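You operate a simulated robot arm through the tools that you are given. There is no shell and no other tool. Be economical: measure what you need, move in short steps, check, and stop when the job is done.

Carry out the task below with a simulated robot arm. There is one attempt and no reset: what you move stays moved.

TASK
Slide the dark block with a handle along the top of the trestle table until it stands next to the green side light.
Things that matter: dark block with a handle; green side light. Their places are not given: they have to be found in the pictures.

It is judged by the outcome, as a careful person would: the job done as asked, and still so three seconds after it is handed in. It fails if anything else is knocked over, pushed out of place, dropped, spilled or broken.

THE ROBOT
A 7-joint arm with a two-finger parallel gripper, fixed in place. Base frame: the origin is at the foot of the arm, x ahead of it, y to its left, z up; the work surface is at about z = 0. Lengths are in mm, angles in degrees, forces in N, time in s.
With the tool pointing down near the work surface it reaches from about 220 to 580 mm from the base axis. Its first joint turns from -66.0 to 66.0 degrees. Payload 2.5 kg.
Tool frame: the origin (TCP) lies between the finger pads and is the grasp point; the fingertips stand 23 mm ahead of it; z points along the fingers, y is the line along which they close. The gripper opens to 94 mm. The fingers are 38 mm wide and 10 mm thick; the gripper's body (54 by 96 mm) begins 39 mm behind the TCP.
Orientation is that of the tool frame in the base frame, as a unit quaternion [x, y, z, w]. With the fingers straight down and closing along the base's y, the tool's x points along the base's -x, its y along +y and its z along -z.

THE INTERFACE
- The arm moves only by the tool send_rows. Its argument "motion" is a list of rows, each an object of numbers (a shift or turn left out is 0, a gripper value left out holds the last): "hand": the finger opening in mm, from 0 to 94; "x", "y", "z": the shift along the tool's x, y, z in units of 20 mm (1.0 is 20 mm); "wx", "wy", "wz": the turn, a rotation vector about the tool's x, y, z in units of 6 degrees (1.0 is 6 degrees). In form: [{"hand": .., "x": .., "y": .., "z": .., "wx": .., "wy": .., "wz": ..}, ...]. A call has 1 to 12 rows; each row shifts and turns the commanded pose from where the row before left it, along the tool's axes as they then stand. A call with a number of a shift or a turn outside -1 to 1 is refused whole. A row lasts 0.2 s, in which the tool goes at most 50 mm and 8.6 degrees; a call with a longer step from one row to the next is refused whole, and so is a gripper value outside its range. A pose out of reach is approached as far as the arm can. The call stops where the force on the tool passes 40 N (or 10 N more than at its start, if that is more) or the arm is blocked; 0.2 s more then pass. The fingers move at their own pace (about 108 mm/s each) and stop on an object; they squeeze with about 28 N. The grip force told is the motor's: it shows also when the fingers shut on nothing. Time passes only in rows, and 0.2 s behind the last, so rows that do not move let the fingers close. It gives the time, the measured TCP pose, the force on the tool (base axes), the opening and the grip force at its end, in the units of the frame above (readings bear some noise).
- Cameras (640 x 400 px; columns grow to the right, rows downward): "scene" is fixed at [77.3, -390.8, 548.3]; the picture's right is [1.00, -0.08, 0.00], its down [-0.04, -0.53, -0.85] and it looks along [0.07, 0.84, -0.53] (base axes); focal length 375 px, centre (320, 200). "wrist" rides on the gripper at [-39, 0, -44] in the tool frame; the picture's right is [0.00, -1.00, 0.00], its down [0.97, 0.00, -0.24] and it looks along [0.24, 0.00, 0.97] (tool axes); focal length 218 px, centre (320, 200).
- capture(camera): a new picture of that camera. No time passes.
- pixel_to_xyz(camera, pixels): for up to 12 pixels [column, row] of the newest picture of that camera ("zoom" is the newest enlarged one), the place [x, y, z] in the base frame of the surface seen there, good to about 2 mm. No time passes.
- close_up(camera, box): a new picture of the part [left, top, right, bottom] of that camera's present view, enlarged. No time passes.
- finish_job(): hands the job in; it is judged then, once.

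Work in short steps. Measure before you move; look again where a grasp or a placing could have gone wrong, and mend it. You have 60 turns and 16 pictures in all, the two below and enlarged ones among them. Open the gripper and draw the arm clear of the work before you hand the job in, unless the task says otherwise; then end with one line.

The tools are called after "Request:" by a JSON object that holds its "method" and its "body". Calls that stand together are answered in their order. send_rows: Moves the arm, as the interface text tells. Its arguments: {"type":"object","properties":{"motion":{"type":"array","items":{"type":"object","properties":{"hand":{"type":"number"},"x":{"type":"number"},"y":{"type":"number"},"z":{"type":"number"},"wx":{"type":"number"},"wy":{"type":"number"},"wz":{"type":"number"}}}}},"required":["motion"]} The other tools are called the same way: capture (camera) takes a picture; pixel_to_xyz (camera, pixels) gives the place of the surface under pixels of a picture; close_up (camera, box) takes an enlarged picture of a part of a camera's view; finish_job () hands the job in.

At the start:

```text
clock: 0.0
eef_pos: [283.9, 359.1, 285.9]
tool_rot: [0.0, 1.0, 0.0, 0.0]
force: [-0.7, 0.5, 1.3]
grip_width: 93.9
finger_force: 0.0
```

scene: 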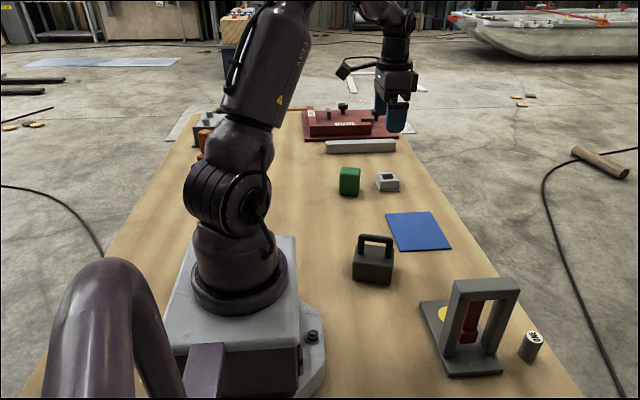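
wrist: 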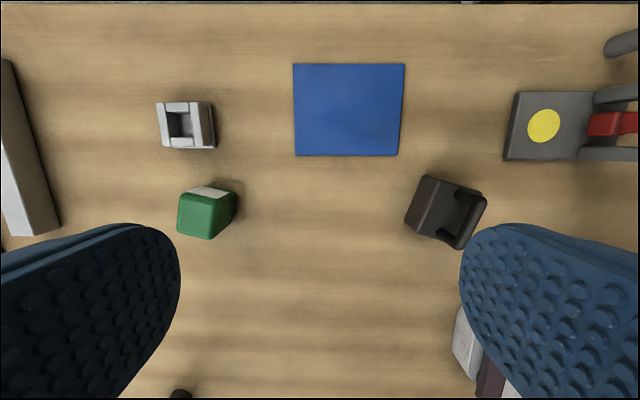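

The dark block with handle is at about (373,262) in the scene and the green light at (349,181). I enlarge that area to measure both.

Request:
{"method": "close_up", "body": {"camera": "scene", "box": [310, 150, 470, 300]}}

Request:
{"method": "pixel_to_xyz", "body": {"camera": "wrist", "pixels": [[427, 176], [482, 190], [459, 248], [406, 220], [437, 205], [450, 192], [180, 195], [178, 235], [208, 238], [235, 182], [200, 215], [190, 125]]}}

Request:
{"method": "pixel_to_xyz", "body": {"camera": "scene", "pixels": [[353, 277], [391, 285], [394, 256], [376, 237], [362, 255], [390, 240], [341, 194], [357, 196], [350, 169], [341, 172], [388, 188], [330, 150]]}}

```text
2.67 times, centred on (390, 225) of scene
```

zoom: 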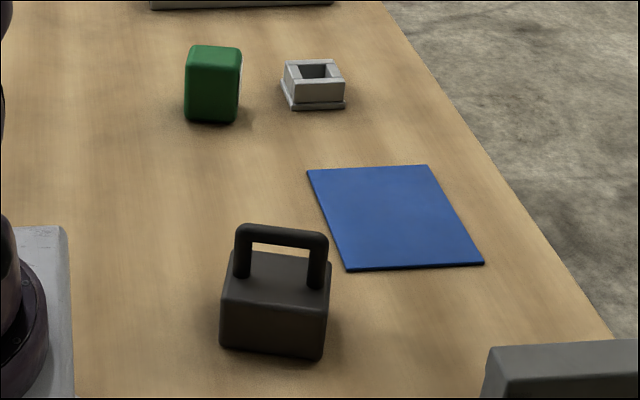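

```text
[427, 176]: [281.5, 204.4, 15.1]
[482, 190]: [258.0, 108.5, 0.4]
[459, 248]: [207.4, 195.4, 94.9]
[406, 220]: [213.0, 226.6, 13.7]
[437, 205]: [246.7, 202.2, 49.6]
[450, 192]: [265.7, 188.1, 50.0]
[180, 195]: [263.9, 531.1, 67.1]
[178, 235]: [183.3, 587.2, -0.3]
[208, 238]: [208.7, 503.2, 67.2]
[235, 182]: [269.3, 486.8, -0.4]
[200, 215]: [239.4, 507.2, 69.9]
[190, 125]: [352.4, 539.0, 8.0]
```

```text
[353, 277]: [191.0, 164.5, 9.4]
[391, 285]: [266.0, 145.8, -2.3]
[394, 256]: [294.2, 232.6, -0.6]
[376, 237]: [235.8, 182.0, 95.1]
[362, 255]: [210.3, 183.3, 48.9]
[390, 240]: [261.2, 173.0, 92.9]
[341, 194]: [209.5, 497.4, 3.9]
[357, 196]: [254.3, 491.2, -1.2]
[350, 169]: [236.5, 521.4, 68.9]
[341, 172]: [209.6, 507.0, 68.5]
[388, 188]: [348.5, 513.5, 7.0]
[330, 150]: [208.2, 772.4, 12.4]
```

Now I measure the handle and body outline in the enlarged picture.

Request:
{"method": "pixel_to_xyz", "body": {"camera": "zoom", "pixels": [[242, 229], [282, 234], [321, 240], [226, 293], [322, 303], [324, 296], [222, 343], [318, 355], [282, 260], [270, 275], [190, 115], [234, 119]]}}

Request:
{"method": "close_up", "body": {"camera": "wrist", "box": [380, 150, 508, 270]}}

```text
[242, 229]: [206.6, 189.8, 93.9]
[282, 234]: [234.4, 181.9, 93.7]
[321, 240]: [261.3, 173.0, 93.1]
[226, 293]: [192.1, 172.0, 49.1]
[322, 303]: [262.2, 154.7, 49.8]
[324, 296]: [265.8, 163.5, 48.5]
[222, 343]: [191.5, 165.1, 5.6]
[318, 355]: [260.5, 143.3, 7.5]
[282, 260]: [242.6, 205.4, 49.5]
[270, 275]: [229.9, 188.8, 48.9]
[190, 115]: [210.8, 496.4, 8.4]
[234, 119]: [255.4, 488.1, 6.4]
```

```text
3.33 times, centred on (444, 210) of wrist
```

zoom: 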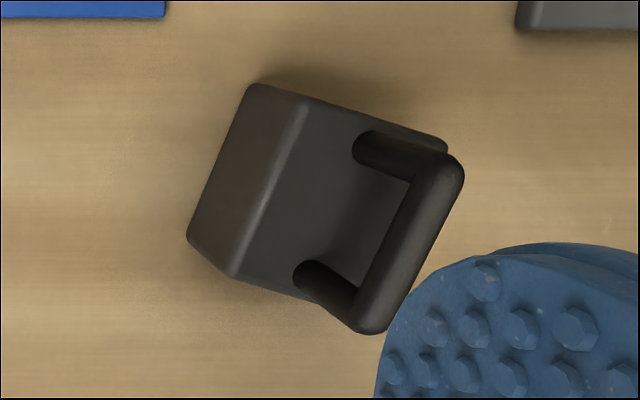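

Request:
{"method": "pixel_to_xyz", "body": {"camera": "zoom", "pixels": [[305, 104], [235, 272], [443, 145], [440, 170], [370, 315], [405, 240], [365, 145], [305, 275], [258, 90], [190, 235], [300, 200]]}}

```text
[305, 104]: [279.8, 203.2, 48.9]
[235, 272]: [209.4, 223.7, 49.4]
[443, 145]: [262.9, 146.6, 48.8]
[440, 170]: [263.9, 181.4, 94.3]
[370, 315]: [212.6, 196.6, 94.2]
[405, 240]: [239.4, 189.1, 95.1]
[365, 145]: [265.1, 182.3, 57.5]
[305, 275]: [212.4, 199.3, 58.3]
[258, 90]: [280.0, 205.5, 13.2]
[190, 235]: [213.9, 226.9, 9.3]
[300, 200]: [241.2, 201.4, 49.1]
```

Block: body 74×59 mm, 50 high, centre about (236,186), yaw −16°, handle top z 95. I check the blue mat's near edge and the green light's outline for a clear path.

Request:
{"method": "pixel_to_xyz", "body": {"camera": "wrist", "pixels": [[296, 153], [396, 153], [345, 153], [215, 147], [162, 147], [190, 190], [225, 194], [205, 200], [205, 232], [182, 232]]}}

Request:
{"method": "pixel_to_xyz", "body": {"camera": "scene", "pixels": [[388, 216], [399, 248], [358, 170], [343, 168], [358, 175], [356, 192], [342, 192], [349, 192]]}}

```text
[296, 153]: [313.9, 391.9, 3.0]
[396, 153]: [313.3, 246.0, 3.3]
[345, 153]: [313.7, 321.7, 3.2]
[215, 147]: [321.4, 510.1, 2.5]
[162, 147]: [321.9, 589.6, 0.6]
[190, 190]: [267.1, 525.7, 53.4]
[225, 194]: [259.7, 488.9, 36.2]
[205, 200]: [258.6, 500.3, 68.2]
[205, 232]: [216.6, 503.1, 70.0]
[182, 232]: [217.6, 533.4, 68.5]
```

```text
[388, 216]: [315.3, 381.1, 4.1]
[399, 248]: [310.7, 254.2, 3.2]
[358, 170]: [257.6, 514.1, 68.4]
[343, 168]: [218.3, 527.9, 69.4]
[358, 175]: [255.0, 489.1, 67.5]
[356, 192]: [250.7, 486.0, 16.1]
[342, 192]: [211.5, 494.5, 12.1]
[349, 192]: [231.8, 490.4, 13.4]
```

The path is clear: the mat starts at x≈311, and the light's near face is at y≈490 with yaw ≈ −11°. I move above the handle (237,185) and turn to its yaw.

Request:
{"method": "send_rows", "body": {"motion": [{"hand": 60, "x": 0.261, "y": -0.964}, {"x": 0.261, "y": -0.964}, {"x": 0.261, "y": -0.964}, {"x": 0.261, "y": -0.964}, {"x": 0.261, "y": -0.964}, {"x": 0.261, "y": -0.964}, {"x": 0.261, "y": -0.964}, {"x": 0.261, "y": -0.964}, {"x": 0.261, "y": -0.964}, {"wz": 0.9}, {"wz": 0.9}, {"wz": 0.9}]}}

Request:
{"method": "send_rows", "body": {"motion": [{"z": 1}, {"z": 1}, {"z": 1}, {"z": 1}, {"z": 1}, {"z": 1}, {"z": 1}, {}]}}

Request:
{"method": "capture", "body": {"camera": "wrist"}}

```text
clock: 2.6
eef_pos: [236.4, 183.3, 284.9]
tool_rot: [0.142, 0.99, 0.0, 0.0]
force: [-0.2, 0.4, 0.2]
grip_width: 60.0
finger_force: 0.1
```

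```text
clock: 4.4
eef_pos: [239.2, 185.0, 146.2]
tool_rot: [0.139, 0.99, 0.0, 0.0]
force: [-0.5, 0.6, 0.1]
grip_width: 59.9
finger_force: 0.0
```

```text
11 pictures are left
```

wrist: 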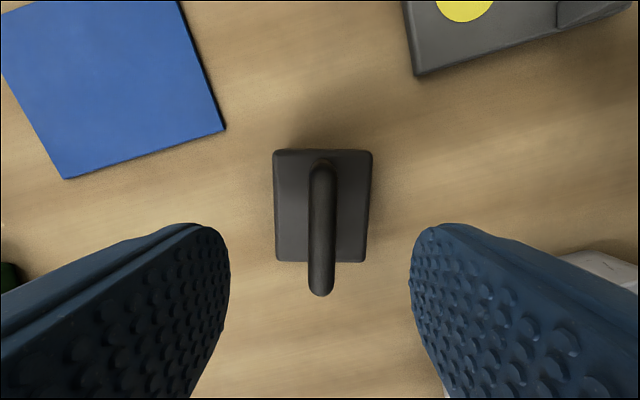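

The handle bar lies centred between the fingers (column ≈321) and parallel to them. I lower to z≈88 and close.

Request:
{"method": "send_rows", "body": {"motion": [{"hand": 44, "z": 0.7}, {"z": 0.7}, {"z": 0.7}, {"z": 0.8}, {}]}}

Request:
{"method": "send_rows", "body": {"motion": [{"hand": 0}, {}, {}]}}

```text
clock: 5.6
eef_pos: [237.1, 184.2, 86.7]
tool_rot: [0.141, 0.99, 0.0, 0.001]
force: [-0.2, -0.1, -0.5]
grip_width: 43.7
finger_force: 0.0
```

```text
clock: 6.4
eef_pos: [239.2, 183.8, 86.4]
tool_rot: [0.14, 0.99, -0.001, 0.0]
force: [1.7, -0.6, 1.1]
grip_width: 13.8
finger_force: 27.9
```

Gripped (13.8 mm, 28 N). I begin sliding toward +y gently and check the force.

Request:
{"method": "send_rows", "body": {"motion": [{"x": 0.1, "y": 0.3}, {"x": 0.165, "y": 0.5}, {"x": 0.165, "y": 0.5}, {"x": 0.165, "y": 0.5}]}}

```text
clock: 7.4
eef_pos: [236.3, 223.5, 87.0]
tool_rot: [0.141, 0.99, 0.0, 0.0]
force: [-0.5, -1.7, -0.2]
grip_width: 13.7
finger_force: 27.4
```

Sliding smoothly with low force. I continue most of the way.

Request:
{"method": "send_rows", "body": {"motion": [{"x": 0.2, "y": 0.606}, {"x": 0.2, "y": 0.606}, {"x": 0.2, "y": 0.606}, {"x": 0.2, "y": 0.606}, {"x": 0.2, "y": 0.606}, {"x": 0.2, "y": 0.606}, {"x": 0.2, "y": 0.606}, {"x": 0.2, "y": 0.606}, {"x": 0.2, "y": 0.606}, {"x": 0.2, "y": 0.606}, {"x": 0.2, "y": 0.606}, {"x": 0.2, "y": 0.606, "wz": -0.4}]}}

Request:
{"method": "close_up", "body": {"camera": "scene", "box": [290, 130, 450, 230]}}

Request:
{"method": "capture", "body": {"camera": "wrist"}}

```text
clock: 10.0
eef_pos: [228.9, 376.6, 87.0]
tool_rot: [0.119, 0.993, 0.0, 0.0]
force: [0.3, -0.2, -0.8]
grip_width: 13.8
finger_force: 28.2
```

```text
4.00 times, centred on (370, 180) of scene
```

zoom: 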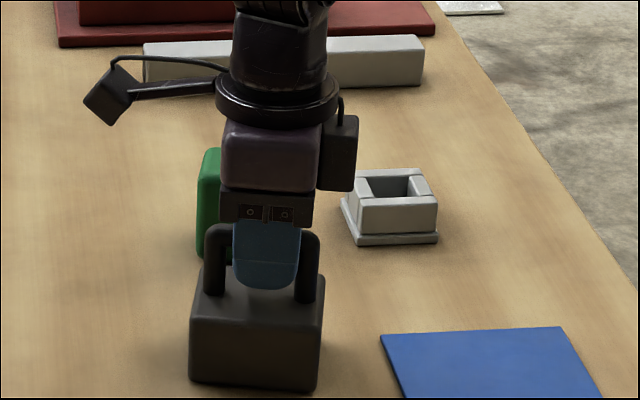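

```text
9 pictures are left
```

wrist: 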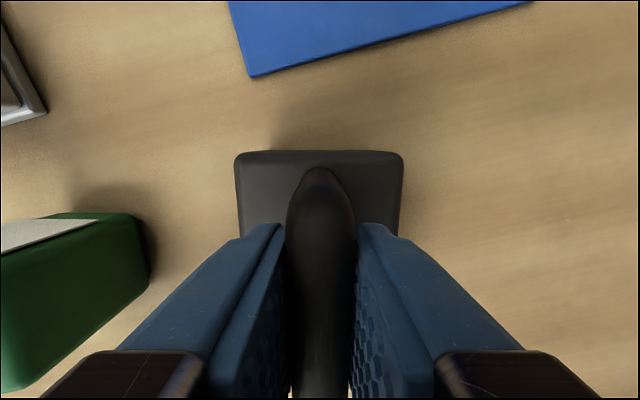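

The block follows, with the light straight ahead (+y). About 72 mm remain; I do most of it slowly, then look.

Request:
{"method": "send_rows", "body": {"motion": [{"x": 0.13, "y": 0.5}, {"x": 0.13, "y": 0.5}, {"x": 0.13, "y": 0.5}, {"x": 0.13, "y": 0.5}, {"x": 0.13, "y": 0.5, "wz": -0.2}, {"x": 0.1, "y": 0.4, "wz": -0.2}, {}]}}

Request:
{"method": "capture", "body": {"camera": "wrist"}}

```text
clock: 11.6
eef_pos: [228.7, 435.4, 86.2]
tool_rot: [0.099, 0.995, 0.0, 0.0]
force: [-0.3, -0.2, 0.1]
grip_width: 13.8
finger_force: 27.7
```

```text
8 pictures are left
```

wrist: 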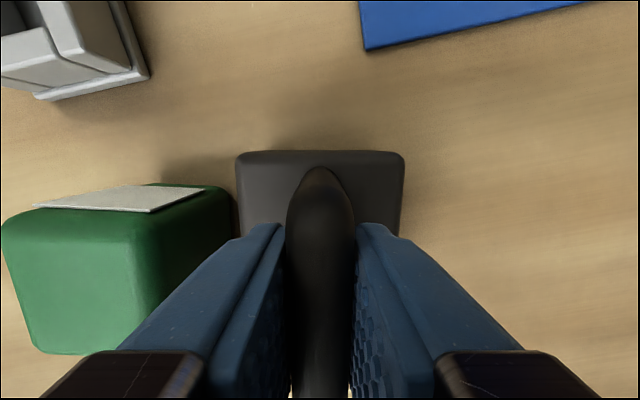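

I measure the remaining gap between the block's edge (col ≈237) and the light's near face (col ≈233).

Request:
{"method": "pixel_to_xyz", "body": {"camera": "wrist", "pixels": [[240, 165], [242, 215], [244, 155], [398, 160], [231, 195], [229, 210], [222, 190], [225, 230], [150, 240], [232, 220], [20, 240], [30, 345]]}}

```text
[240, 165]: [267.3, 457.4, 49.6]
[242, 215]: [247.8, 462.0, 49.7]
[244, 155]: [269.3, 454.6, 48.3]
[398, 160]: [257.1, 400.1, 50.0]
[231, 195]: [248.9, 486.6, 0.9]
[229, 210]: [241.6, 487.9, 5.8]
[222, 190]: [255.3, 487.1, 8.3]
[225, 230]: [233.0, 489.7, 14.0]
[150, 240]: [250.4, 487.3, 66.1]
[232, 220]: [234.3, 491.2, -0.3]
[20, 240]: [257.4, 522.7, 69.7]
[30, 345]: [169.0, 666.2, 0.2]
```

The gap is about 24 mm at x≈248. I advance 16 mm to leave about 8 mm.

Request:
{"method": "send_rows", "body": {"motion": [{"x": 0.05, "y": 0.2}, {"x": 0.05, "y": 0.2}, {"x": 0.05, "y": 0.2}, {"x": 0.05, "y": 0.2}, {}]}}

Request:
{"method": "capture", "body": {"camera": "wrist"}}

```text
clock: 12.8
eef_pos: [229.0, 451.0, 87.5]
tool_rot: [0.099, 0.995, 0.0, -0.001]
force: [-0.3, 0.2, -1.3]
grip_width: 13.5
finger_force: 28.1
```

```text
7 pictures are left
```

wrist: 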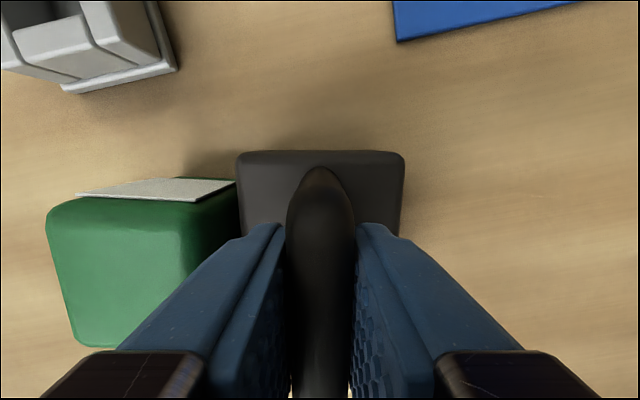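

The block stands about 9 mm from the light, no contact. I open only slightly (30 mm, to stay clear of the light) and rise straight up.

Request:
{"method": "send_rows", "body": {"motion": [{"hand": 30}, {}, {}]}}

Request:
{"method": "send_rows", "body": {"motion": [{"z": -0.5}, {"z": -0.8}, {"z": -1}, {"z": -1}, {"z": -1}, {"z": -1}, {"z": -1}, {"z": -1}, {"y": -1}, {"y": -1}, {"y": -1}, {"y": -1}]}}

Request:
{"method": "send_rows", "body": {"motion": [{"y": -1}, {"y": -1}, {"y": -1}, {"y": -1}, {"y": -1}, {"y": -1}, {}]}}

Request:
{"method": "close_up", "body": {"camera": "scene", "box": [290, 130, 450, 230]}}

Request:
{"method": "capture", "body": {"camera": "wrist"}}

```text
clock: 13.6
eef_pos: [228.3, 451.8, 87.5]
tool_rot: [0.098, 0.995, -0.001, 0.0]
force: [0.3, 0.1, -0.1]
grip_width: 29.9
finger_force: 0.0
```

```text
clock: 16.2
eef_pos: [213.5, 372.7, 234.0]
tool_rot: [0.099, 0.995, 0.0, 0.0]
force: [0.0, -0.5, 0.6]
grip_width: 30.2
finger_force: 0.1
```

```text
clock: 17.8
eef_pos: [189.1, 255.4, 232.5]
tool_rot: [0.1, 0.995, -0.001, 0.0]
force: [0.6, 0.5, 0.3]
grip_width: 29.7
finger_force: 0.1
```

```text
4.00 times, centred on (370, 180) of scene
```

zoom: 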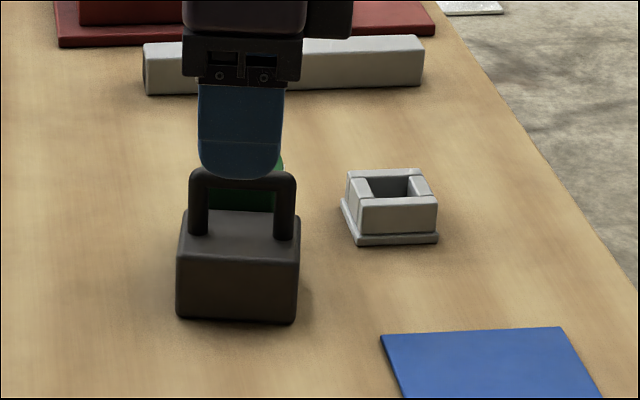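

```text
5 pictures are left
```

wrist: 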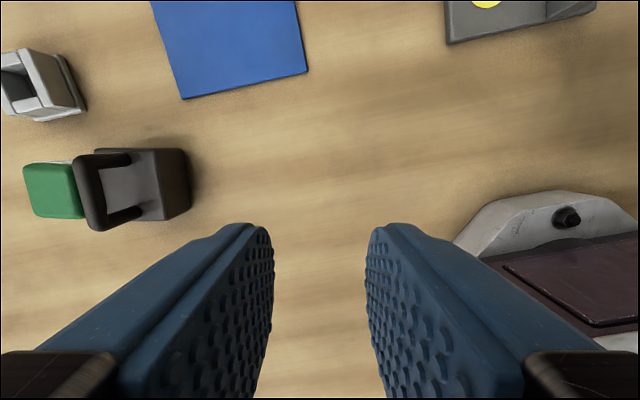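

The block stands upright right beside the green light, which has not moved, and the arm is clear with the gripper open. I hand the job in.

Request:
{"method": "finish_job", "body": {}}

```text
The job is handed in.
```

I slid the dark block by its handle along the table; it now stands upright about 9 mm from the green side light, and nothing else was touched.
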